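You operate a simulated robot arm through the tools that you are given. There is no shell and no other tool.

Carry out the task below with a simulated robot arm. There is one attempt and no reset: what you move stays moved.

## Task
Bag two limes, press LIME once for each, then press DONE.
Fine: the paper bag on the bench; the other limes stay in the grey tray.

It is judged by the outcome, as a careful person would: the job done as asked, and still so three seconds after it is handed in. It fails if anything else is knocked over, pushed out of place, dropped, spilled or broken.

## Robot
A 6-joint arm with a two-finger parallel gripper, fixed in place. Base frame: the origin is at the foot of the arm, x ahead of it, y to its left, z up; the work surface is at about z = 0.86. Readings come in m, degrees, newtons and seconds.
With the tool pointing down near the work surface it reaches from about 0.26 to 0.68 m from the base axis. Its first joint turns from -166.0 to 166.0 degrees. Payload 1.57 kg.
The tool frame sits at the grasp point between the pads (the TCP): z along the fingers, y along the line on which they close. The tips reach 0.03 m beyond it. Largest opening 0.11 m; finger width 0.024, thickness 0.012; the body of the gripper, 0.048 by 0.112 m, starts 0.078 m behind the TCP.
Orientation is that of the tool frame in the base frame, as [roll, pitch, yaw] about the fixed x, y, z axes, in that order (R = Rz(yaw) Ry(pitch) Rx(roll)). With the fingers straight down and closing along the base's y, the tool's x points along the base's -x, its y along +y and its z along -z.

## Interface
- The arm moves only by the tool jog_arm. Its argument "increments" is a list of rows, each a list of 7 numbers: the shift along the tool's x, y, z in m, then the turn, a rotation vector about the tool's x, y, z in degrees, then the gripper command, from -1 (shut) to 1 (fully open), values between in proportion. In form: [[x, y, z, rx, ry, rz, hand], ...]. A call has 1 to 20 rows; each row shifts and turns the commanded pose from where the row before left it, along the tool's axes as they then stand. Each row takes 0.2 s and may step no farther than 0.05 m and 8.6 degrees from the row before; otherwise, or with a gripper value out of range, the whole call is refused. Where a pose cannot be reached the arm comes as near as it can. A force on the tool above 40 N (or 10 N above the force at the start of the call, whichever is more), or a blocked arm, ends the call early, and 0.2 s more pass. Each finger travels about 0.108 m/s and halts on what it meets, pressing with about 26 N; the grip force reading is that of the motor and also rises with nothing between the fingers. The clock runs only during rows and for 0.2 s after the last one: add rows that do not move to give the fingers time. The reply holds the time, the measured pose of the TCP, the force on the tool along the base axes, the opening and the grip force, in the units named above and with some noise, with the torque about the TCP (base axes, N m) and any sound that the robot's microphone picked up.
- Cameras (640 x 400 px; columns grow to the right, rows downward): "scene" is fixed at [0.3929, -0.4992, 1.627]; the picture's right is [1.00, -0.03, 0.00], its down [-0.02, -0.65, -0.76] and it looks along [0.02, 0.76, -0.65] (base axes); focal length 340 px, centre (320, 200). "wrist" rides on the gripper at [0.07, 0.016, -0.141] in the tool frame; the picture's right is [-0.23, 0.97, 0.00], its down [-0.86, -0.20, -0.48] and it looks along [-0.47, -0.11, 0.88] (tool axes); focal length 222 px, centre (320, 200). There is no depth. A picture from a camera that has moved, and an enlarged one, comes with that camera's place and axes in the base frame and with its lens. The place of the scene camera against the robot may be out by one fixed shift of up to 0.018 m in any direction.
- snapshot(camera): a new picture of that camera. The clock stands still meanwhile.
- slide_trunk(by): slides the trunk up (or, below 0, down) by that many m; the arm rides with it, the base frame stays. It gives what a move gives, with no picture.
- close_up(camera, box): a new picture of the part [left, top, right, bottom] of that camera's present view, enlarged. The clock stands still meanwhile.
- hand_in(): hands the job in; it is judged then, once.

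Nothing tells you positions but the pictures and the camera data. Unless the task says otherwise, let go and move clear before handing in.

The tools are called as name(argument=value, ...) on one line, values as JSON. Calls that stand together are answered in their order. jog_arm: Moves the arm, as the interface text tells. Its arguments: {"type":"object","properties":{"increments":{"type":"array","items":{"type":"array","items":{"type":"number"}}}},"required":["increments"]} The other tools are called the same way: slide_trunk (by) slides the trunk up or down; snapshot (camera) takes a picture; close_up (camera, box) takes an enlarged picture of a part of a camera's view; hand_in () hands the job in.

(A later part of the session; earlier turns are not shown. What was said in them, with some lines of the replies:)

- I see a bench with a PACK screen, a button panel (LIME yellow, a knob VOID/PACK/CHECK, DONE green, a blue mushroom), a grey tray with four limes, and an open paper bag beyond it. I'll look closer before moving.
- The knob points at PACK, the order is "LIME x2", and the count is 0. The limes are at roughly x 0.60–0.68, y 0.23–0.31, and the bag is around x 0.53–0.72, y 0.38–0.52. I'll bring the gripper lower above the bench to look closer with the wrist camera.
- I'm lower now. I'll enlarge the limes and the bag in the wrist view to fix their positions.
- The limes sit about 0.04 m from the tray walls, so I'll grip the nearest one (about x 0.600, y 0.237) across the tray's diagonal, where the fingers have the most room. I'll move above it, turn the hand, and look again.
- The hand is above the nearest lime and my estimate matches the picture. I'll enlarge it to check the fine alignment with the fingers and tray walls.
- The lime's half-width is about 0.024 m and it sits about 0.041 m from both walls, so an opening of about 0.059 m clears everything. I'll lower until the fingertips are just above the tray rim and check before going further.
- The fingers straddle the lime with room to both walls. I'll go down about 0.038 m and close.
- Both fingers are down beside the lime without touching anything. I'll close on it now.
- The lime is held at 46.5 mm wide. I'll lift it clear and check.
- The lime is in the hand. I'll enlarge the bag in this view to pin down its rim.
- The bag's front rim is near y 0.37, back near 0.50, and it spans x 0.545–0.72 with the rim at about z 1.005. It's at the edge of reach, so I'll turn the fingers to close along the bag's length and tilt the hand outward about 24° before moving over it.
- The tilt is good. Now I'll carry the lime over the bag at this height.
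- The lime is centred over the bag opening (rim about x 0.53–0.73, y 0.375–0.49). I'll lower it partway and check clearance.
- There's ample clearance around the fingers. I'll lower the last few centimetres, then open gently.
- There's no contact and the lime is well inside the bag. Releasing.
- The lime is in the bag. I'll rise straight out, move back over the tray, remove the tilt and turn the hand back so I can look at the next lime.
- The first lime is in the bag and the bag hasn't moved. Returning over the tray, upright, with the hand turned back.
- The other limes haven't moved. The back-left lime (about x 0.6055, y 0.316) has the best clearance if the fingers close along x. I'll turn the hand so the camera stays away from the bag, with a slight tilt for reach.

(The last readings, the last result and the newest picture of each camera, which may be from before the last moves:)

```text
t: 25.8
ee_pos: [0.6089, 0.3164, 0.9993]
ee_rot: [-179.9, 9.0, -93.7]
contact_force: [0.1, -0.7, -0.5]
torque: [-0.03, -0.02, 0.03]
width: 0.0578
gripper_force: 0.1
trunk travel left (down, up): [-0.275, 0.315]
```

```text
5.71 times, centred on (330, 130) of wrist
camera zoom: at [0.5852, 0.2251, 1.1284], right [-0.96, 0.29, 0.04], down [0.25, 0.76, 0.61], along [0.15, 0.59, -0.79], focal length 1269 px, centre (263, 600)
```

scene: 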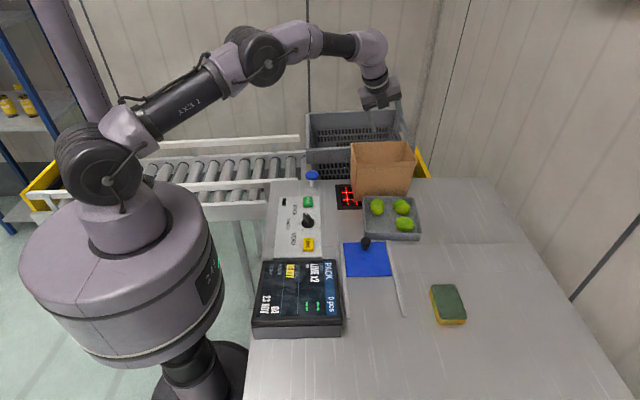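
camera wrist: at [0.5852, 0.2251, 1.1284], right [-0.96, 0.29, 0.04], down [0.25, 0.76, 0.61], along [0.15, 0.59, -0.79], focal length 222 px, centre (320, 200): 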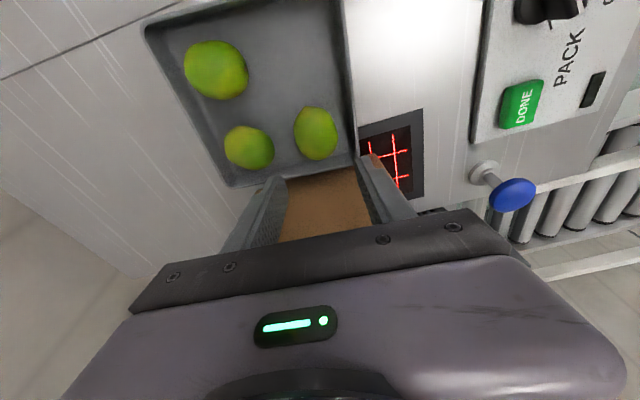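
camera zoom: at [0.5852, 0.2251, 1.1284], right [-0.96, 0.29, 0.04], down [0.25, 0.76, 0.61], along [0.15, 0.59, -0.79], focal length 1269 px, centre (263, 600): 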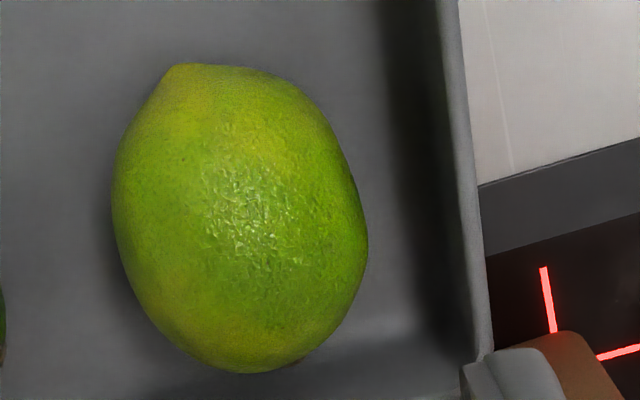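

The gap between this lime and the left wall is about 16 mm against a 12 mm finger, so I'll shift the hand about 2 mm in +x, set the opening to 56 mm, and lower until the fingertips are just above the rim to verify.

jog_arm(increments=[[0.0034, -0.0006, 0.0154, 0, 0, 0, 0.02], [0.0034, -0.0006, 0.0154, 0, 0, 0, 0.02], [0.0034, -0.0006, 0.0154, 0, 0, 0, 0.02], [0.0034, -0.0006, 0.0154, 0, 0, 0, 0.02], [0, 0, 0, 0, 0, 0, 0.02], [0, 0, 0, 0, 0, 0, 0.02]])

snapshot(camera="wrist")

close_up(camera="wrist", box=[260, 110, 400, 220])

close_up(camera="scene", box=[350, 170, 430, 240])

```text
t: 27.2
ee_pos: [0.6116, 0.3104, 0.9383]
ee_rot: [-180.0, 9.0, -93.7]
contact_force: [-0.4, 0.6, -0.5]
torque: [-0.02, 0.02, 0.0]
width: 0.056
gripper_force: 0.1
trunk travel left (down, up): [-0.275, 0.315]
```

```text
taken
camera wrist: at [0.5881, 0.2201, 1.0657], right [-0.96, 0.29, 0.04], down [0.25, 0.76, 0.61], along [0.15, 0.59, -0.79], focal length 222 px, centre (320, 200)
```

wrist: 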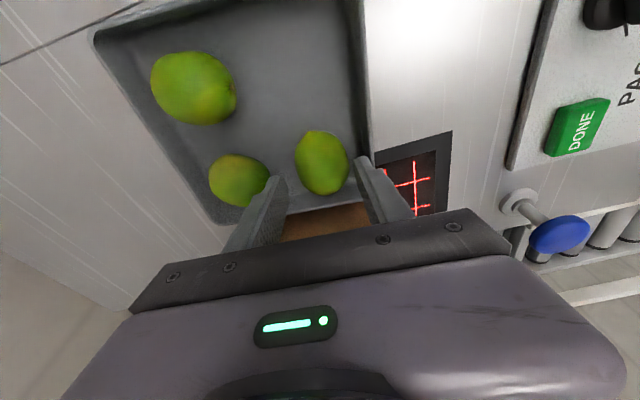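

```text
3.64 times, centred on (330, 165) of wrist
camera zoom: at [0.5881, 0.2201, 1.0657], right [-0.96, 0.29, 0.04], down [0.25, 0.76, 0.61], along [0.15, 0.59, -0.79], focal length 808 px, centre (284, 327)
```

zoom: 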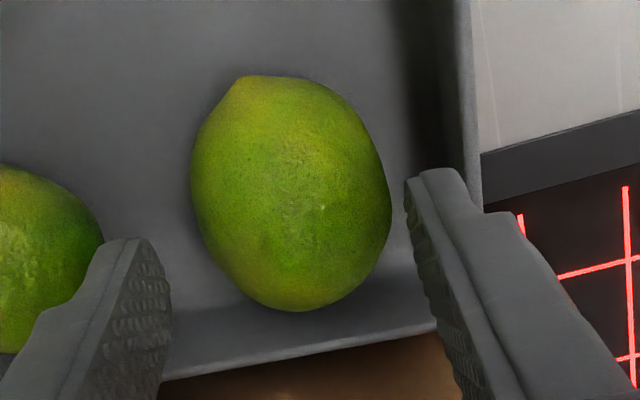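

```text
5.71 times, centred on (390, 205) of scene
camera zoom: at [0.3929, -0.4992, 1.627], right [1.0, -0.03, 0.0], down [-0.02, -0.65, -0.76], along [0.02, 0.76, -0.65], focal length 1940 px, centre (-80, 171)
```

zoom: 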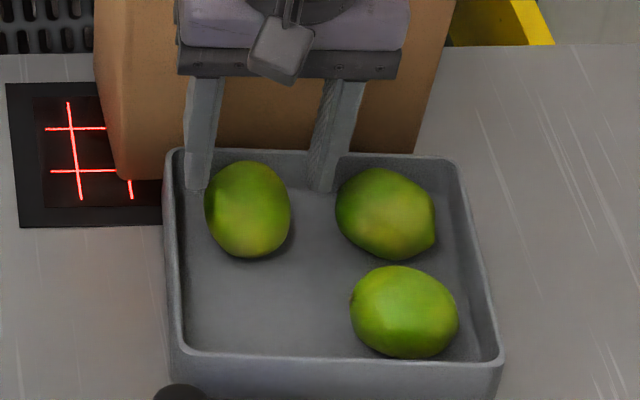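

The left fingertip lines up in the gap with about 2 mm to the lime and 4 mm to the wall. I'll go down the last 29 mm.

jog_arm(increments=[[0.0011, 0.0003, 0.0072, 0, 0, 0, 0.02], [0.0011, 0.0003, 0.0072, 0, 0, 0, 0.02], [0.0011, 0.0003, 0.0072, 0, 0, 0, 0.02], [0.0012, 0.0002, 0.007, 0, 0, 0, 0.02], [0, 0, 0, 0, 0, 0, 0.02]])

close_up(camera="wrist", box=[260, 110, 400, 220])

close_up(camera="scene", box=[350, 170, 430, 240])

```text
t: 28.4
ee_pos: [0.6105, 0.309, 0.909]
ee_rot: [-179.9, 9.0, -93.6]
contact_force: [0.3, 0.6, -0.2]
torque: [0.0, -0.01, 0.03]
width: 0.0561
gripper_force: 0.1
trunk travel left (down, up): [-0.275, 0.315]
```

```text
3.64 times, centred on (330, 165) of wrist
camera zoom: at [0.587, 0.2189, 1.0379], right [-0.96, 0.29, 0.04], down [0.25, 0.76, 0.61], along [0.15, 0.59, -0.79], focal length 808 px, centre (284, 327)
```

zoom: 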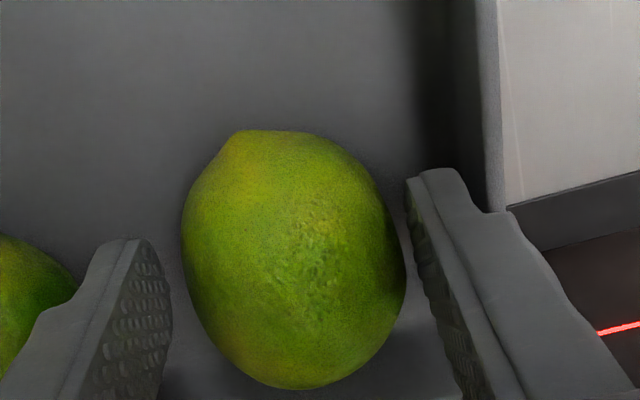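

```text
5.71 times, centred on (390, 205) of scene
camera zoom: at [0.3929, -0.4992, 1.627], right [1.0, -0.03, 0.0], down [-0.02, -0.65, -0.76], along [0.02, 0.76, -0.65], focal length 1940 px, centre (-80, 171)
```

zoom: 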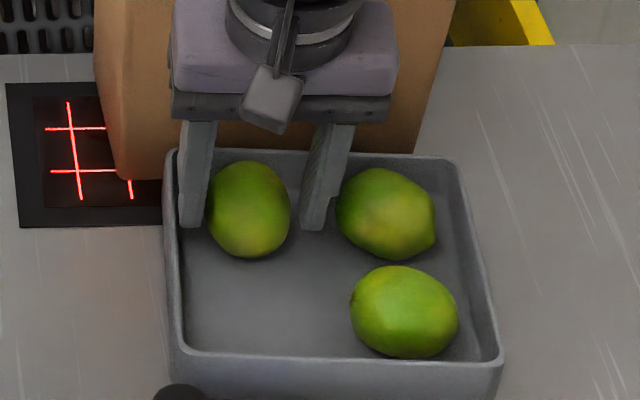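

The fingers are on both sides of the lime with no contact. Closing.

jog_arm(increments=[[0, 0, 0, 0, 0, 0, -0.1], [0, 0, 0, 0, 0, 0, -0.3], [0, 0, 0, 0, 0, 0, -1], [0, 0, 0, 0, 0, 0, -1]])

close_up(camera="wrist", box=[260, 110, 400, 220])

```text
t: 29.4
ee_pos: [0.6103, 0.308, 0.9099]
ee_rot: [180.0, 9.0, -93.7]
contact_force: [0.6, -0.1, 0.4]
torque: [-0.03, 0.01, -0.02]
width: 0.0457
gripper_force: 26.1
trunk travel left (down, up): [-0.275, 0.315]
```

```text
3.64 times, centred on (330, 165) of wrist
camera zoom: at [0.587, 0.2188, 1.0379], right [-0.96, 0.29, 0.04], down [0.25, 0.76, 0.61], along [0.15, 0.59, -0.79], focal length 808 px, centre (284, 327)
```

zoom: 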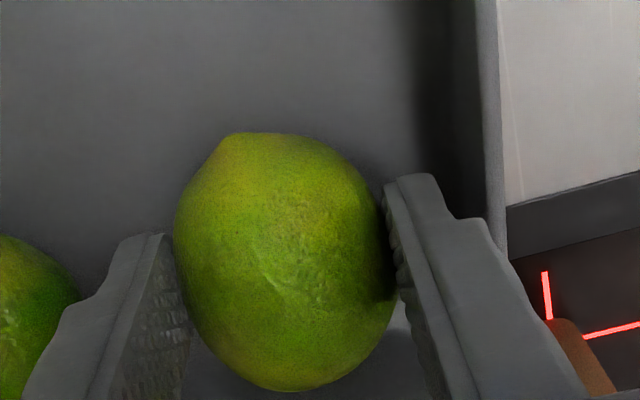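

I have the lime at 45.7 mm. Lifting it straight up, then checking.

jog_arm(increments=[[-0.0023, 0, -0.0148, 0, 0, 0, -1], [-0.0039, 0, -0.0247, 0, 0, 0, -1], [-0.0063, 0, -0.0395, 0, 0, 0, -1], [-0.0063, 0, -0.0395, 0, 0, 0, -1], [-0.0063, 0, -0.0395, 0, 0, 0, -1], [-0.0063, 0, -0.0395, 0, 0, 0, -1], [-0.0039, 0, -0.0247, 0, 0, 0, -1], [0, 0, 0, 0, 0, 0, -1]])

snapshot(camera="wrist")

snapshot(camera="scene")

```text
t: 31.2
ee_pos: [0.609, 0.309, 1.1342]
ee_rot: [180.0, 9.1, -93.6]
contact_force: [0.2, -0.8, -0.7]
torque: [-0.01, -0.01, -0.02]
width: 0.0462
gripper_force: 25.9
trunk travel left (down, up): [-0.275, 0.315]
```

```text
taken
camera wrist: at [0.5857, 0.2176, 1.2623], right [-0.96, 0.29, 0.04], down [0.25, 0.76, 0.61], along [0.15, 0.59, -0.79], focal length 222 px, centre (320, 200)
```

wrist: 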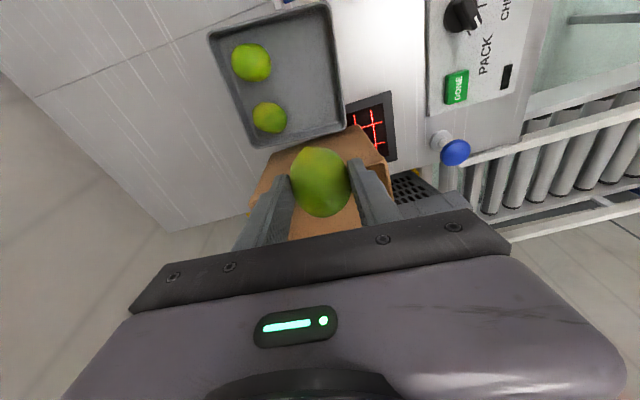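

```text
taken
```

scene: 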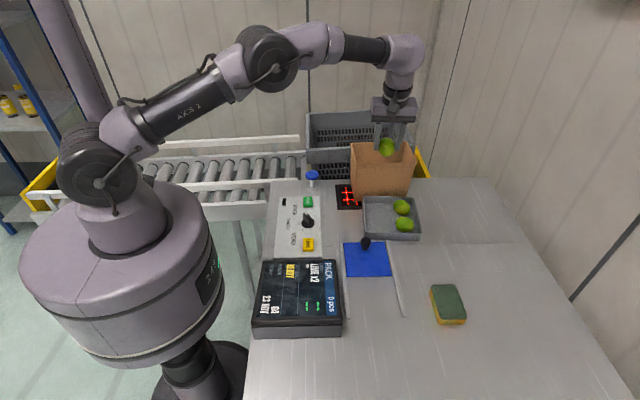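

The second lime is held and the remaining two are undisturbed in the tray. I'll tilt outward again and carry it over the bag.

jog_arm(increments=[[0, 0, 0, 6.19, -2.1, 0, -1], [0, 0, 0, 6.19, -2.1, 0, -1], [0, 0, 0, 6.19, -2.1, 0, -1], [-0.0309, -0.0001, 0.0089, 0, 0, 0, -1], [-0.0309, -0.0001, 0.0089, 0, 0, 0, -1], [-0.0309, -0.0001, 0.0089, 0, 0, 0, -1], [-0.0309, -0.0001, 0.0089, 0, 0, 0, -1], [0, 0, 0, 0, 0, 0, -1]])

snapshot(camera="wrist")

close_up(camera="scene", box=[310, 50, 450, 220])

```text
t: 33.0
ee_pos: [0.6302, 0.4391, 1.1343]
ee_rot: [-161.2, 15.3, -92.5]
contact_force: [0.7, -0.1, -0.5]
torque: [0.02, 0.0, 0.01]
width: 0.0461
gripper_force: 26.3
trunk travel left (down, up): [-0.275, 0.315]
```

```text
taken
camera wrist: at [0.5625, 0.3394, 1.2407], right [-0.91, 0.34, -0.24], down [0.07, 0.69, 0.72], along [0.42, 0.64, -0.65], focal length 222 px, centre (320, 200)
```

wrist: 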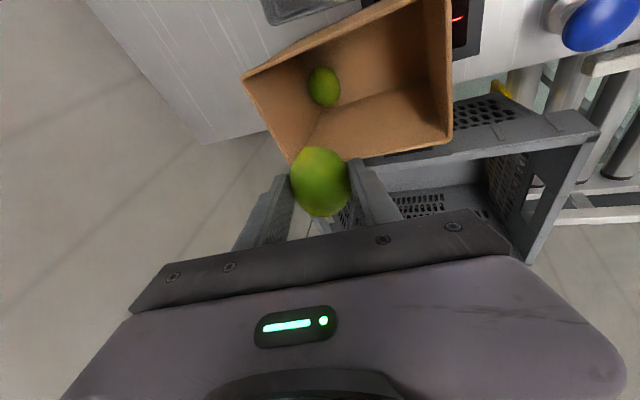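

```text
2.35 times, centred on (380, 135) of scene
camera zoom: at [0.3929, -0.4992, 1.627], right [1.0, -0.03, 0.0], down [-0.02, -0.65, -0.76], along [0.02, 0.76, -0.65], focal length 799 px, centre (179, 353)
```

zoom: 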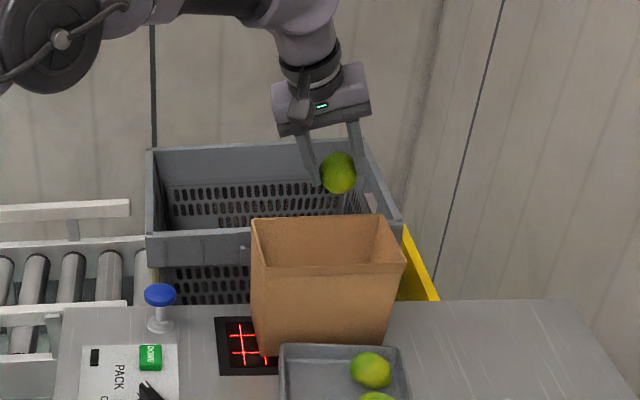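

The lime is over the bag opening. Lowering partway as before.

jog_arm(increments=[[0.0076, 0.009, 0.025, 0, 0, 0, -1], [0.0076, 0.009, 0.025, 0, 0, 0, -1], [0.0076, 0.009, 0.025, 0, 0, 0, -1], [0.0076, 0.009, 0.025, 0, 0, 0, -1], [0, 0, 0, 0, 0, 0, -1]])

snapshot(camera="wrist")

close_up(camera="scene", box=[330, 80, 440, 220])

```text
t: 34.2
ee_pos: [0.6268, 0.4374, 1.0236]
ee_rot: [-161.2, 15.1, -92.6]
contact_force: [-0.5, 0.3, -1.2]
torque: [-0.01, 0.03, -0.03]
width: 0.0463
gripper_force: 25.8
trunk travel left (down, up): [-0.275, 0.315]
```

```text
taken
camera wrist: at [0.5596, 0.3388, 1.1295], right [-0.91, 0.34, -0.24], down [0.07, 0.69, 0.72], along [0.42, 0.64, -0.65], focal length 222 px, centre (320, 200)
```

wrist: 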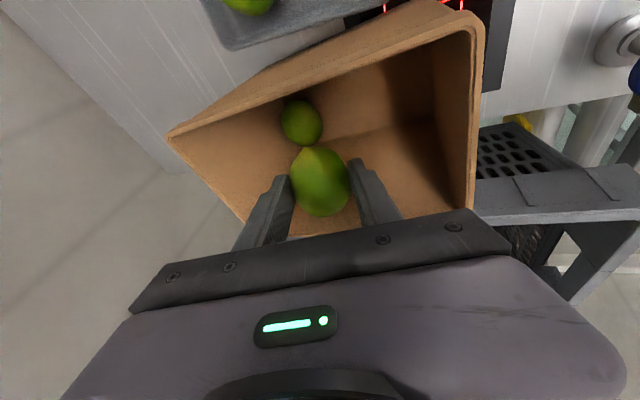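

```text
2.86 times, centred on (385, 150) of scene
camera zoom: at [0.3929, -0.4992, 1.627], right [1.0, -0.03, 0.0], down [-0.02, -0.65, -0.76], along [0.02, 0.76, -0.65], focal length 970 px, centre (134, 343)
```

zoom: 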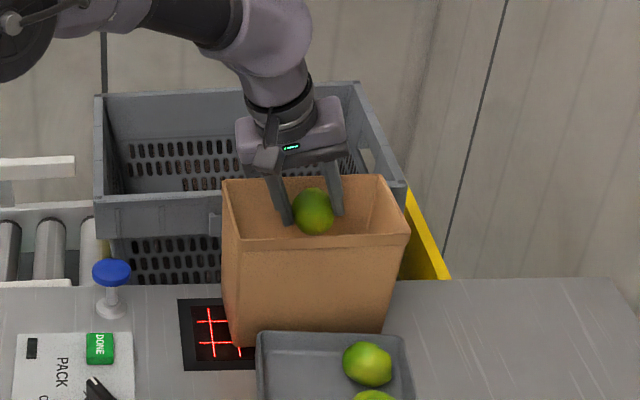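

Clear on all sides. Lowering the rest of the way and releasing after a check.

jog_arm(increments=[[0.0038, 0.0045, 0.0125, 0, 0, 0, -1], [0.0038, 0.0045, 0.0125, 0, 0, 0, -1], [0.0038, 0.0045, 0.0125, 0, 0, 0, -1], [0.0038, 0.0045, 0.0125, 0, 0, 0, -1], [0, 0, 0, 0, 0, 0, -1]])

snapshot(camera="wrist")

close_up(camera="scene", box=[330, 80, 440, 220])

```text
t: 35.4
ee_pos: [0.6234, 0.4352, 0.9691]
ee_rot: [-161.3, 15.2, -92.7]
contact_force: [0.8, 0.7, -0.8]
torque: [-0.03, 0.01, -0.02]
width: 0.0461
gripper_force: 25.4
trunk travel left (down, up): [-0.275, 0.315]
```

```text
taken
camera wrist: at [0.557, 0.3369, 1.0748], right [-0.91, 0.34, -0.24], down [0.07, 0.69, 0.72], along [0.42, 0.64, -0.65], focal length 222 px, centre (320, 200)
```

wrist: 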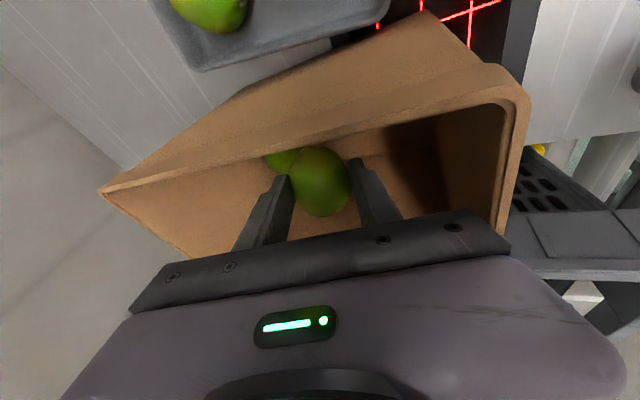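

```text
2.86 times, centred on (385, 150) of scene
camera zoom: at [0.3929, -0.4992, 1.627], right [1.0, -0.03, 0.0], down [-0.02, -0.65, -0.76], along [0.02, 0.76, -0.65], focal length 970 px, centre (134, 343)
```

zoom: 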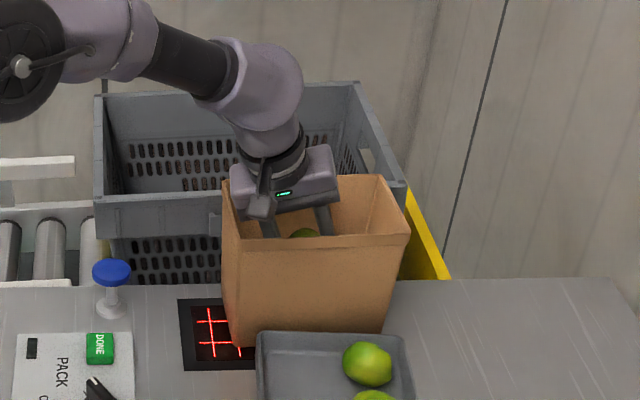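

The lime is inside the bag and nothing is touching. Releasing, then rising straight out.

jog_arm(increments=[[0, 0, 0, 0, 0, 0, 0.1], [0, 0, 0, 0, 0, 0, 0.3], [0, 0, 0, 0, 0, 0, 0.35], [0, 0, 0, 0, 0, 0, 0.35]])

jog_arm(increments=[[-0.0076, -0.009, -0.025, 0, 0, 0, 0.35], [-0.0076, -0.009, -0.025, 0, 0, 0, 0.35], [-0.0076, -0.009, -0.025, 0, 0, 0, 0.35], [-0.0076, -0.009, -0.025, 0, 0, 0, 0.35], [-0.0076, -0.009, -0.025, 0, 0, 0, 0.35], [-0.0076, -0.009, -0.025, 0, 0, 0, 0.35], [0, 0, 0, 0, 0, 0, 0.35]])

snapshot(camera="wrist")

snapshot(camera="scene")

```text
t: 36.4
ee_pos: [0.6241, 0.4357, 0.9695]
ee_rot: [-161.2, 15.2, -92.6]
contact_force: [0.0, -0.4, -0.1]
torque: [-0.03, -0.04, 0.01]
width: 0.0743
gripper_force: 0.1
trunk travel left (down, up): [-0.275, 0.315]
```

```text
t: 38.0
ee_pos: [0.6302, 0.4361, 1.1362]
ee_rot: [-161.2, 15.3, -92.6]
contact_force: [-0.3, -0.7, -0.2]
torque: [-0.02, -0.02, -0.05]
width: 0.0746
gripper_force: 0.1
trunk travel left (down, up): [-0.275, 0.315]
```

```text
taken
camera wrist: at [0.5634, 0.3374, 1.242], right [-0.91, 0.34, -0.24], down [0.07, 0.69, 0.72], along [0.42, 0.64, -0.65], focal length 222 px, centre (320, 200)
```

wrist: 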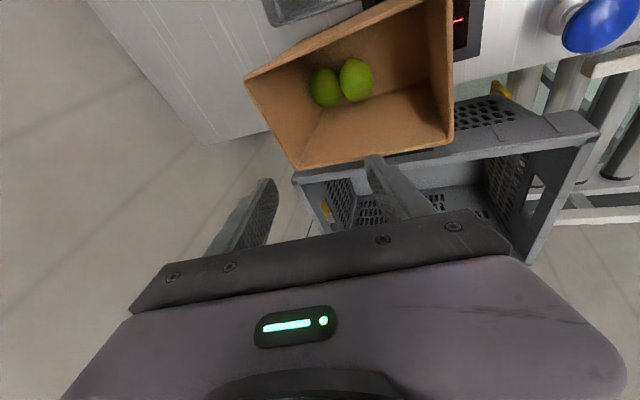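

```text
taken
```

scene: 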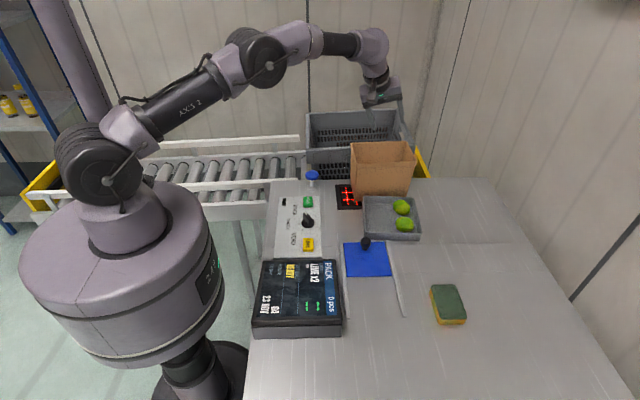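

Both limes are lying in the bag and the other two are still in the tray. Next I'll back away, straighten the hand, close the fingers and move above the LIME button.

jog_arm(increments=[[0.0309, 0.0001, -0.0089, 0, 0, 0, 0.35], [0.0309, 0.0001, -0.0089, 0, 0, 0, 0.35], [0.0309, 0.0001, -0.0089, 0, 0, 0, 0.35], [0.0309, 0.0001, -0.0089, 0, 0, 0, 0.35], [0, 0, 0, -6.19, 2.1, 0, 0], [0, 0, 0, -6.19, 2.1, 0, -0.5], [0, 0, 0, -6.19, 2.1, 0, -1], [0, 0, 0, 0, 4.5, 0, -1], [0, 0, 0, 0, 4.5, 0, -1], [0.0226, 0.0304, 0.0043, 0, 0, 0, -1], [0.0226, 0.0304, 0.0043, 0, 0, 0, -1], [0.0226, 0.0304, 0.0043, 0, 0, 0, -1], [0.0226, 0.0304, 0.0043, 0, 0, 0, -1], [0.0226, 0.0304, 0.0043, 0, 0, 0, -1], [0.0226, 0.0304, 0.0043, 0, 0, 0, -1], [0.0226, 0.0304, 0.0043, 0, 0, 0, -1], [0, 0, 0, 0, 0, 0, -1]])

snapshot(camera="wrist")

snapshot(camera="scene")

```text
t: 41.6
ee_pos: [0.3892, 0.1663, 1.1047]
ee_rot: [180.0, 0.0, -93.6]
contact_force: [-0.1, 0.7, 0.6]
torque: [0.03, 0.01, 0.0]
width: 0.0001
gripper_force: 21.3
trunk travel left (down, up): [-0.275, 0.315]
```

```text
taken
camera wrist: at [0.367, 0.0966, 1.2453], right [-0.96, 0.29, 0.0], down [0.25, 0.84, 0.48], along [0.14, 0.46, -0.88], focal length 222 px, centre (320, 200)
```

wrist: 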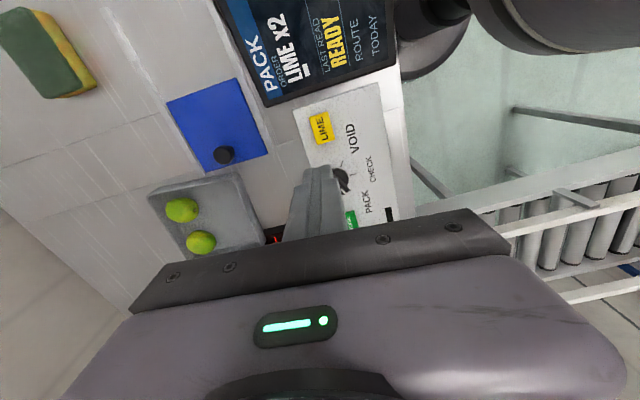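

```text
taken
```

scene: 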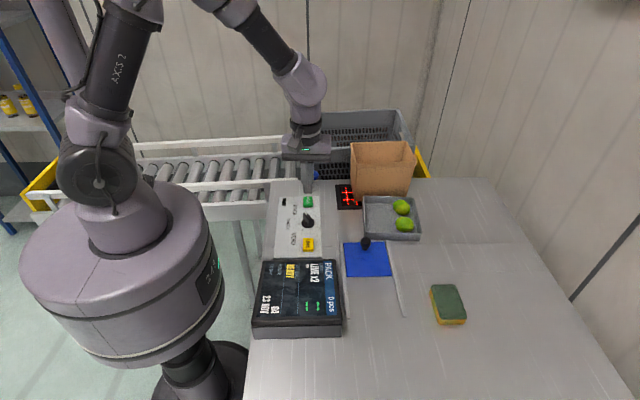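

close_up(camera="wrist", box=[270, 80, 430, 230])

close_up(camera="scene", box=[240, 160, 360, 340])

```text
2.67 times, centred on (350, 155) of wrist
camera zoom: at [0.367, 0.0966, 1.2453], right [-0.96, 0.29, 0.0], down [0.25, 0.84, 0.48], along [0.14, 0.46, -0.88], focal length 592 px, centre (240, 320)
```

zoom: 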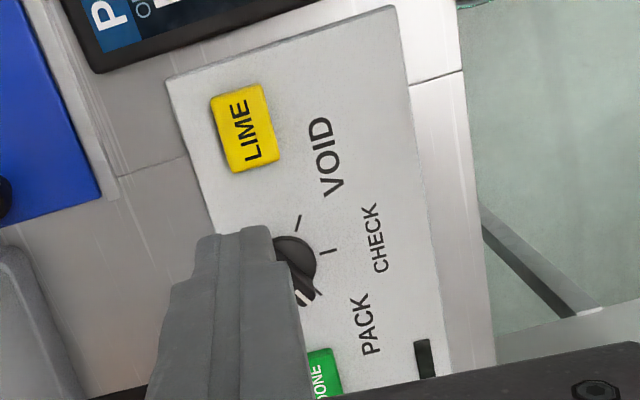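

```text
2.22 times, centred on (300, 250) of scene
camera zoom: at [0.3929, -0.4992, 1.627], right [1.0, -0.03, 0.0], down [-0.02, -0.65, -0.76], along [0.02, 0.76, -0.65], focal length 754 px, centre (364, 89)
```

zoom: 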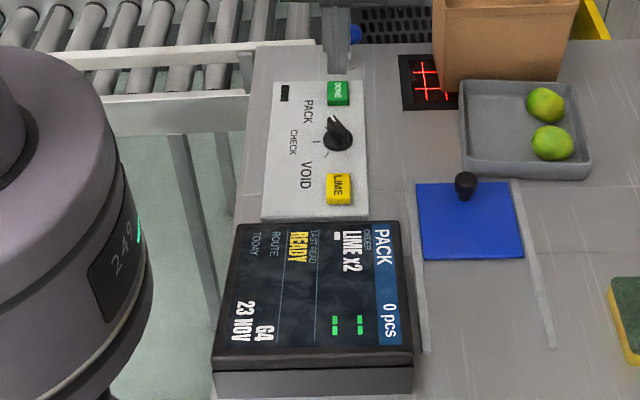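

The LIME button top is at about (0.383, 0.163, 0.878). I'll position the closed fingertips about 2 cm above it.

jog_arm(increments=[[0.0023, 0.0043, 0.02, 0, 0, 0, -1], [0, 0, 0.03, 0, 0, 0, -1], [0, 0, 0.03, 0, 0, 0, -1], [0, 0, 0.03, 0, 0, 0, -1], [0, 0, 0.03, 0, 0, 0, -1], [0, 0, 0.03, 0, 0, 0, -1], [0, 0, 0, 0, 0, 0, -1], [0, 0, 0, 0, 0, 0, -1]])

snapshot(camera="wrist")

close_up(camera="scene", box=[260, 180, 360, 260])

```text
t: 43.4
ee_pos: [0.3818, 0.1637, 0.9342]
ee_rot: [-179.9, 0.0, -93.6]
contact_force: [-0.2, 0.7, -0.6]
torque: [0.01, 0.01, 0.01]
width: 0.0001
gripper_force: 20.7
trunk travel left (down, up): [-0.275, 0.315]
```

```text
taken
camera wrist: at [0.3601, 0.0943, 1.0751], right [-0.96, 0.29, 0.0], down [0.25, 0.84, 0.48], along [0.14, 0.46, -0.88], focal length 222 px, centre (320, 200)
```

wrist: 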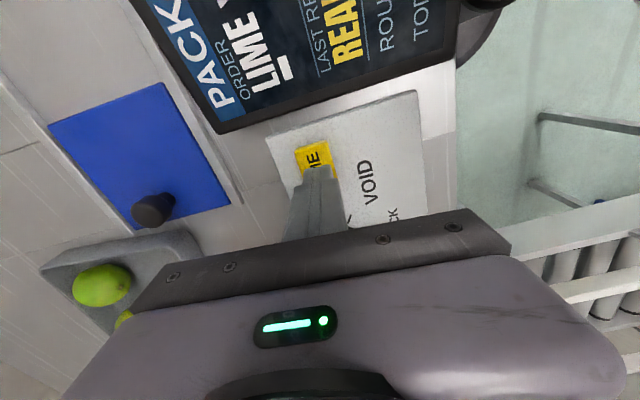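

```text
5.00 times, centred on (310, 220) of scene
camera zoom: at [0.3929, -0.4992, 1.627], right [1.0, -0.03, 0.0], down [-0.02, -0.65, -0.76], along [0.02, 0.76, -0.65], focal length 1697 px, centre (370, 100)
```

zoom: 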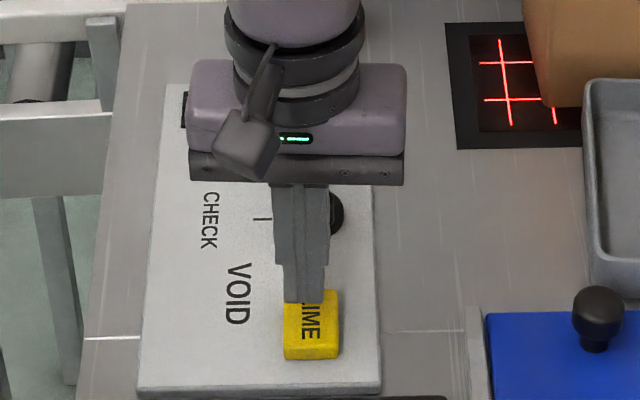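

close_up(camera="wrist", box=[270, 120, 370, 200])

```text
5.00 times, centred on (320, 160) of wrist
camera zoom: at [0.3601, 0.0943, 1.0751], right [-0.96, 0.29, 0.0], down [0.25, 0.84, 0.48], along [0.14, 0.46, -0.88], focal length 1111 px, centre (320, 400)
```

zoom: 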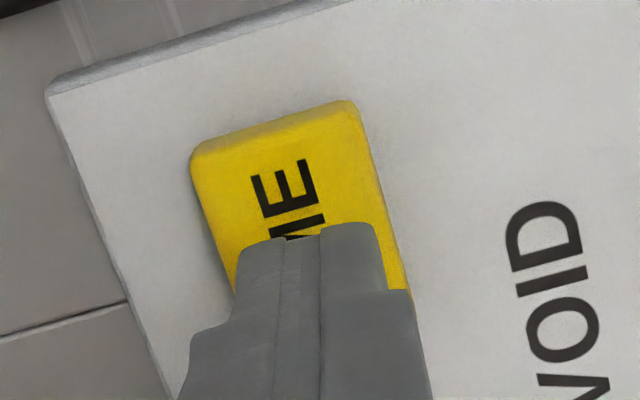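

The tip lines up with the button to within about 2 mm. I'll correct that and approach to just above the surface.

jog_arm(increments=[[0, -0.0022, 0.005, 0, 0, 0, -1], [0, 0, 0.005, 0, 0, 0, -1], [0, 0, 0.004, 0, 0, 0, -1], [0, 0, 0.003, 0, 0, 0, -1], [0, 0, 0, 0, 0, 0, -1]])

close_up(camera="wrist", box=[270, 120, 370, 200])

close_up(camera="scene", box=[280, 210, 340, 260])

```text
t: 44.6
ee_pos: [0.3846, 0.1632, 0.9165]
ee_rot: [-180.0, 0.1, -93.8]
contact_force: [0.6, -0.5, 0.0]
torque: [0.04, 0.02, -0.02]
width: 0.0
gripper_force: 21.5
trunk travel left (down, up): [-0.275, 0.315]
```

```text
5.00 times, centred on (320, 160) of wrist
camera zoom: at [0.3634, 0.0945, 1.0577], right [-0.96, 0.29, 0.0], down [0.25, 0.84, 0.48], along [0.14, 0.46, -0.88], focal length 1111 px, centre (320, 400)
```

zoom: 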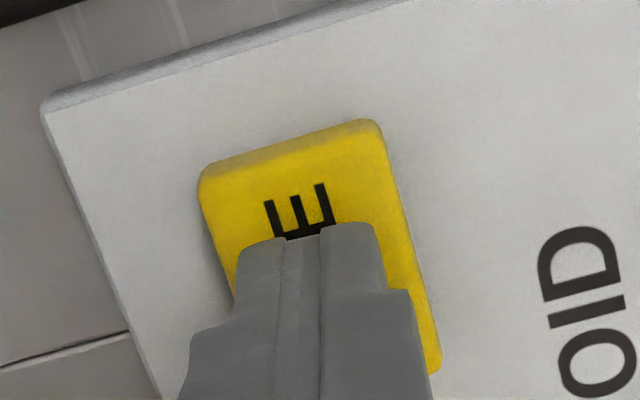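

```text
8.00 times, centred on (310, 235) of scene
camera zoom: at [0.3929, -0.4992, 1.627], right [1.0, -0.03, 0.0], down [-0.02, -0.65, -0.76], along [0.02, 0.76, -0.65], focal length 2716 px, centre (400, -80)
```

zoom: 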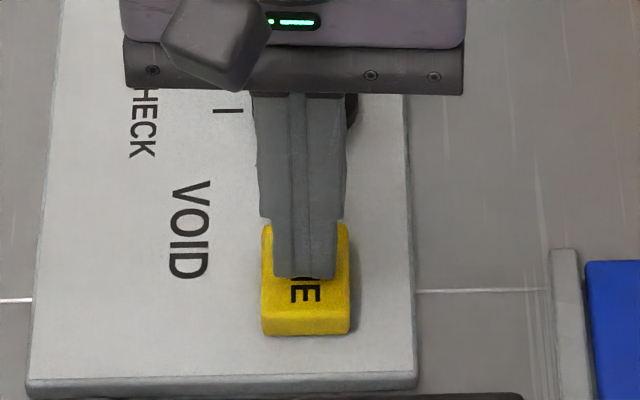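

jog_arm(increments=[[0, 0, 0.002, 0, 0, 0, -1], [0, 0, 0.002, 0, 0, 0, -1], [0, 0, 0.002, 0, 0, 0, -1], [0, 0, 0, 0, 0, 0, -1]])

```text
t: 45.6
ee_pos: [0.3851, 0.1637, 0.9116]
ee_rot: [180.0, 0.0, -93.7]
contact_force: [-0.4, -0.4, 1.4]
torque: [0.0, 0.01, 0.0]
width: 0.0002
gripper_force: 21.0
trunk travel left (down, up): [-0.275, 0.315]
```

The fingertips are just above or at the button with almost no force. I'll continue in small steps and watch the force and sound.

jog_arm(increments=[[0, 0, 0.0015, 0, 0, 0, -1], [0, 0, 0.0015, 0, 0, 0, -1], [0, 0, 0, 0, 0, 0, -1]])

```text
t: 46.4
ee_pos: [0.3845, 0.1625, 0.9081]
ee_rot: [180.0, 0.0, -93.7]
contact_force: [0.1, 1.1, 3.1]
torque: [0.07, -0.01, 0.02]
width: 0.0
gripper_force: 20.8
trunk travel left (down, up): [-0.275, 0.315]
heard: click
```

A click, with about 3 N of force. I'll check the screen.

close_up(camera="scene", box=[240, 240, 360, 350])

```text
3.64 times, centred on (300, 295) of scene
camera zoom: at [0.3929, -0.4992, 1.627], right [1.0, -0.03, 0.0], down [-0.02, -0.65, -0.76], along [0.02, 0.76, -0.65], focal length 1234 px, centre (393, -146)
```

zoom: 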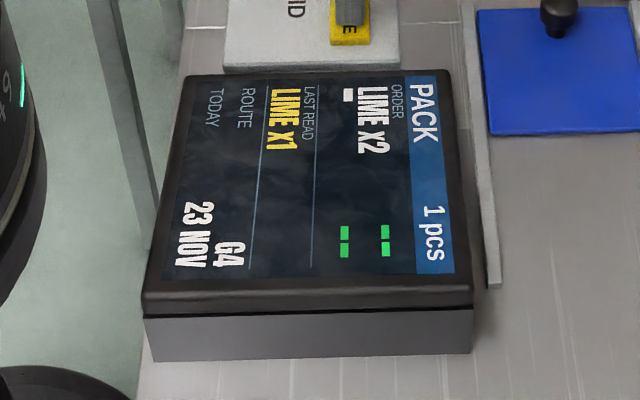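

The screen shows 1 pcs, "LIME X1". I'll lift off to fully release the button and confirm the count stays at 1.

jog_arm(increments=[[0, 0, -0.005, 0, 0, 0, -1], [0, 0, -0.007, 0, 0, 0, -1], [0, 0, 0, 0, 0, 0, -1], [0, 0, 0, 0, 0, 0, -1]])

close_up(camera="scene", box=[240, 240, 360, 350])

```text
t: 47.4
ee_pos: [0.3843, 0.1625, 0.9199]
ee_rot: [-180.0, 0.0, -93.7]
contact_force: [0.4, 0.4, -0.3]
torque: [0.03, 0.01, 0.0]
width: 0.0
gripper_force: 21.5
trunk travel left (down, up): [-0.275, 0.315]
```

```text
3.64 times, centred on (300, 295) of scene
camera zoom: at [0.3929, -0.4992, 1.627], right [1.0, -0.03, 0.0], down [-0.02, -0.65, -0.76], along [0.02, 0.76, -0.65], focal length 1234 px, centre (393, -146)
```

zoom: 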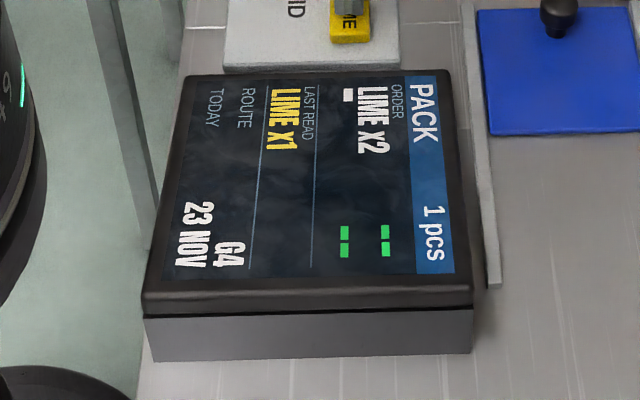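

The count is steady at 1 and the button is released. Now the second press, the same way.

jog_arm(increments=[[0, 0, 0.005, 0, 0, 0, -1], [0, 0, 0.003, 0, 0, 0, -1], [0, 0, 0.002, 0, 0, 0, -1], [0, 0, 0.002, 0, 0, 0, -1], [0, 0, 0, 0, 0, 0, -1]])

close_up(camera="scene", box=[240, 240, 360, 350])

```text
t: 48.6
ee_pos: [0.3862, 0.1629, 0.9083]
ee_rot: [180.0, 0.0, -93.7]
contact_force: [-1.5, 1.5, 3.7]
torque: [0.01, 0.03, -0.03]
width: 0.0
gripper_force: 21.3
trunk travel left (down, up): [-0.275, 0.315]
heard: click
```

```text
3.64 times, centred on (300, 295) of scene
camera zoom: at [0.3929, -0.4992, 1.627], right [1.0, -0.03, 0.0], down [-0.02, -0.65, -0.76], along [0.02, 0.76, -0.65], focal length 1234 px, centre (393, -146)
```

zoom: 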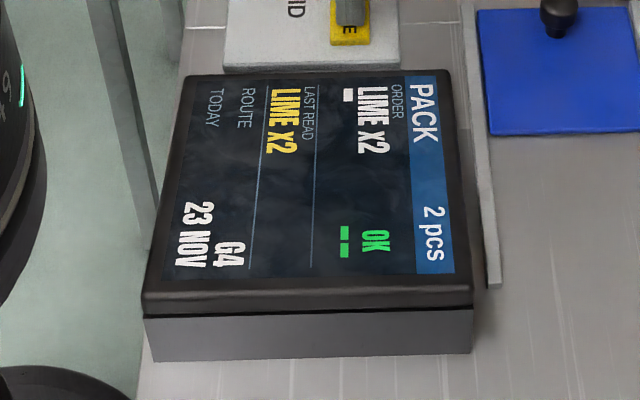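

The screen shows 2 pcs and OK. I'll lift off, travel high over the knob, and look for the DONE button near (0.381, 0.355).

jog_arm(increments=[[0, 0, -0.01, 0, 0, 0, -1], [0, 0, -0.03, 0, 0, 0, -1], [0, 0, -0.04, 0, 0, 0, -1], [0, 0, -0.04, 0, 0, 0, -1], [0, 0, -0.03, 0, 0, 0, -1], [-0.0363, 0.0023, 0, 0, 0, 0, -1], [-0.0363, 0.0023, 0, 0, 0, 0, -1], [-0.0363, 0.0023, 0, 0, 0, 0, -1], [-0.0363, 0.0023, 0, 0, 0, 0, -1], [-0.0363, 0.0023, 0, 0, 0, 0, -1], [0, 0, 0, 0, 0, 0, -1]])

snapshot(camera="wrist")

close_up(camera="wrist", box=[260, 80, 420, 200])

snapshot(camera="scene")

```text
t: 51.0
ee_pos: [0.3855, 0.3472, 1.0596]
ee_rot: [180.0, 0.1, -93.7]
contact_force: [-0.1, -0.4, 0.2]
torque: [0.0, 0.02, 0.02]
width: 0.0
gripper_force: 21.5
trunk travel left (down, up): [-0.275, 0.315]
```

```text
taken
camera wrist: at [0.3635, 0.2775, 1.2002], right [-0.96, 0.29, 0.0], down [0.25, 0.84, 0.48], along [0.14, 0.46, -0.88], focal length 222 px, centre (320, 200)
```

wrist: 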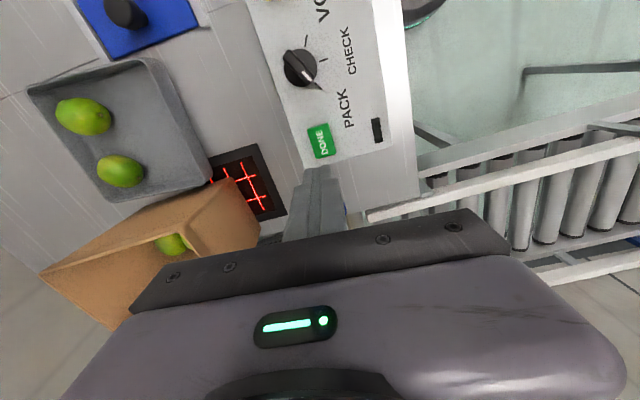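

```text
3.33 times, centred on (340, 140) of wrist
camera zoom: at [0.3635, 0.2775, 1.2002], right [-0.96, 0.29, 0.0], down [0.25, 0.84, 0.48], along [0.14, 0.46, -0.88], focal length 740 px, centre (253, 400)
```

zoom: 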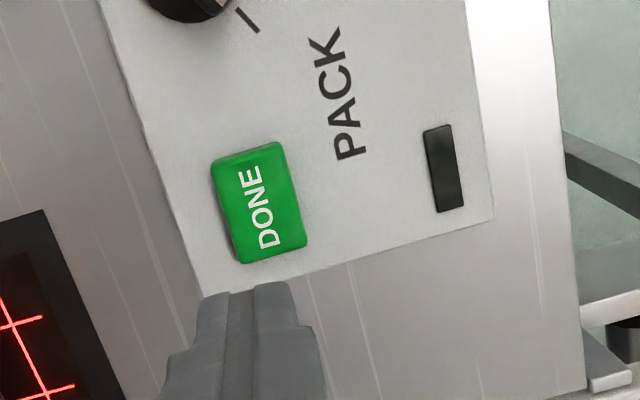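

```text
taken
```

scene: 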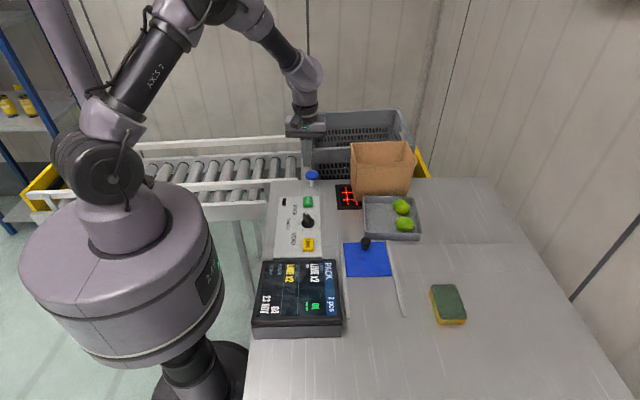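

DONE is centred at about (0.3834, 0.354). I'll centre over it and descend to just above.

jog_arm(increments=[[-0.0075, 0.001, 0.02, 0, 0, 0, -1], [0, 0, 0.03, 0, 0, 0, -1], [0, 0, 0.03, 0, 0, 0, -1], [0, 0, 0.03, 0, 0, 0, -1], [0, 0, 0.02, 0, 0, 0, -1], [0, 0, 0.01, 0, 0, 0, -1], [0, 0, 0, 0, 0, 0, -1], [0, 0, 0, 0, 0, 0, -1]])

close_up(camera="wrist", box=[270, 120, 370, 200])

close_up(camera="scene", box=[270, 160, 350, 230])

```text
t: 52.8
ee_pos: [0.3871, 0.3526, 0.9176]
ee_rot: [179.9, 0.1, -93.7]
contact_force: [0.2, -0.3, 0.0]
torque: [0.03, -0.01, 0.01]
width: 0.0
gripper_force: 21.6
trunk travel left (down, up): [-0.275, 0.315]
```

```text
5.00 times, centred on (320, 160) of wrist
camera zoom: at [0.3658, 0.2833, 1.0579], right [-0.96, 0.29, 0.0], down [0.25, 0.84, 0.48], along [0.14, 0.46, -0.88], focal length 1111 px, centre (320, 400)
```

zoom: 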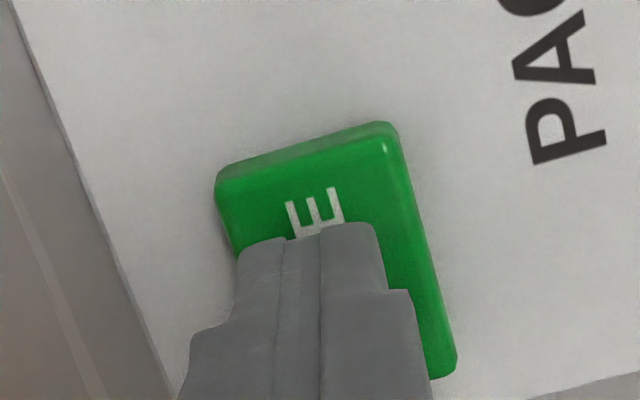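

```text
5.71 times, centred on (310, 195) of scene
camera zoom: at [0.3929, -0.4992, 1.627], right [1.0, -0.03, 0.0], down [-0.02, -0.65, -0.76], along [0.02, 0.76, -0.65], focal length 1940 px, centre (377, 229)
```

zoom: 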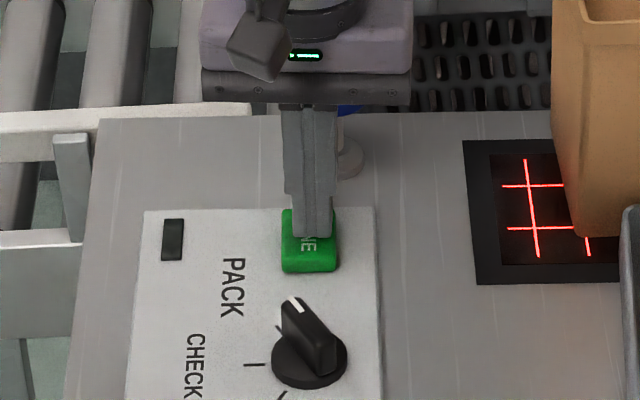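

The tip is over DONE and the knob is untouched. I'll nudge 2 mm to centre, then press in small steps.

jog_arm(increments=[[0, 0.0022, 0.002, 0, 0, 0, -1], [0, 0, 0.002, 0, 0, 0, -1], [0, 0, 0.002, 0, 0, 0, -1], [0, 0, 0, 0, 0, 0, -1]])

jog_arm(increments=[[0, 0, 0.0015, 0, 0, 0, -1], [0, 0, 0.0015, 0, 0, 0, -1], [0, 0, 0, 0, 0, 0, -1]])

close_up(camera="scene", box=[240, 240, 360, 350])

```text
t: 53.8
ee_pos: [0.3844, 0.3539, 0.912]
ee_rot: [179.9, 0.0, -93.6]
contact_force: [-0.1, -0.7, 0.4]
torque: [-0.04, 0.0, -0.01]
width: 0.0
gripper_force: 21.2
trunk travel left (down, up): [-0.275, 0.315]
```

```text
t: 54.6
ee_pos: [0.3843, 0.3516, 0.908]
ee_rot: [180.0, 0.0, -93.7]
contact_force: [0.8, 1.6, 1.6]
torque: [0.01, -0.02, -0.02]
width: 0.0001
gripper_force: 21.7
trunk travel left (down, up): [-0.275, 0.315]
heard: click
```

```text
3.64 times, centred on (300, 295) of scene
camera zoom: at [0.3929, -0.4992, 1.627], right [1.0, -0.03, 0.0], down [-0.02, -0.65, -0.76], along [0.02, 0.76, -0.65], focal length 1234 px, centre (393, -146)
```

zoom: 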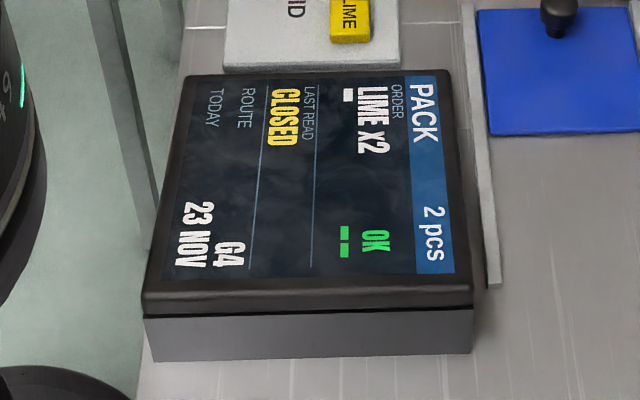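

The screen reads CLOSED with 2 pcs OK. I'll lift clear and do a last check of everything.

jog_arm(increments=[[0, 0, -0.01, 0, 0, 0, -1], [0, 0, -0.03, 0, 0, 0, -1], [0, 0, -0.04, 0, 0, 0, -1], [0, 0, -0.04, 0, 0, 0, -1], [0, 0, -0.04, 0, 0, 0, -1], [0, 0, -0.04, 0, 0, 0, -0.5], [0.03, 0, -0.02, 0, 0, 0, 0], [0.03, 0, 0, 0, 0, 0, 0], [0.03, 0, 0, 0, 0, 0, 0], [0, 0, 0, 0, 0, 0, 0]])

snapshot(camera="scene")

close_up(camera="scene", box=[240, 110, 460, 340])

snapshot(camera="wrist")

```text
t: 56.8
ee_pos: [0.377, 0.2627, 1.1296]
ee_rot: [-180.0, -0.1, -93.6]
contact_force: [-0.3, -0.5, 1.7]
torque: [-0.01, -0.01, 0.02]
width: 0.0549
gripper_force: 0.1
trunk travel left (down, up): [-0.275, 0.315]
```

```text
taken
```

scene: 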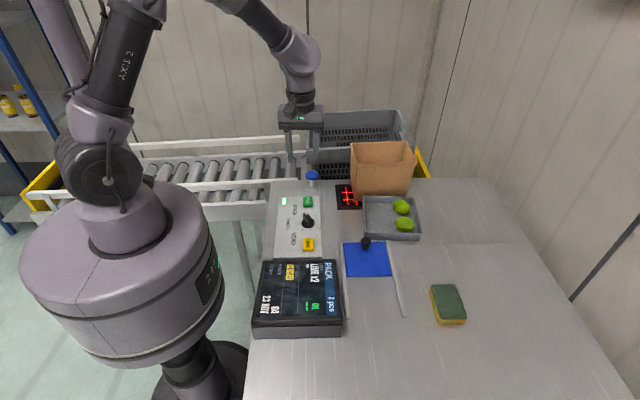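

```text
1.74 times, centred on (350, 225) of scene
camera zoom: at [0.3929, -0.4992, 1.627], right [1.0, -0.03, 0.0], down [-0.02, -0.65, -0.76], along [0.02, 0.76, -0.65], focal length 590 px, centre (268, 156)
```

zoom: 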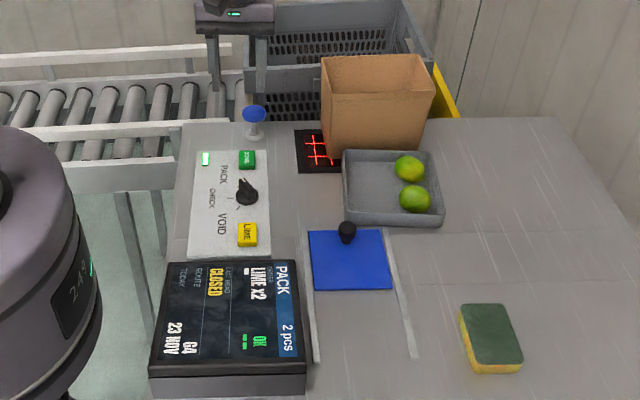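

```text
taken
camera wrist: at [0.3553, 0.1936, 1.2716], right [-0.96, 0.29, 0.0], down [0.25, 0.84, 0.48], along [0.14, 0.46, -0.88], focal length 222 px, centre (320, 200)
```

wrist: 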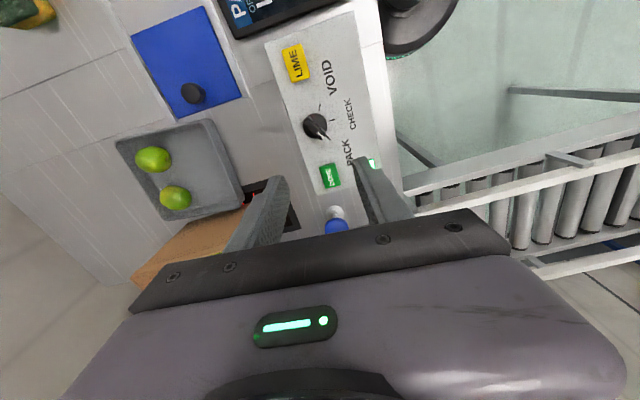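

The two limes are in the bag, the other two are in the tray, and the screen shows 2 pcs OK and CLOSED with the panel lamp lit. Bag, tray, knob and everything else are in place and the hand is clear, so I'm handing in.

hand_in()

```text
The job is handed in.
```

Two limes are in the paper bag and the order is closed. I pressed LIME once for each lime, then DONE once. The screen then read 2 pcs, OK and CLOSED, and the panel lamp was lit.

The other two limes are still in the grey tray. In the last pictures the bag, tray, knob and everything else were where they started, and the open gripper was clear of the bench before I handed in.
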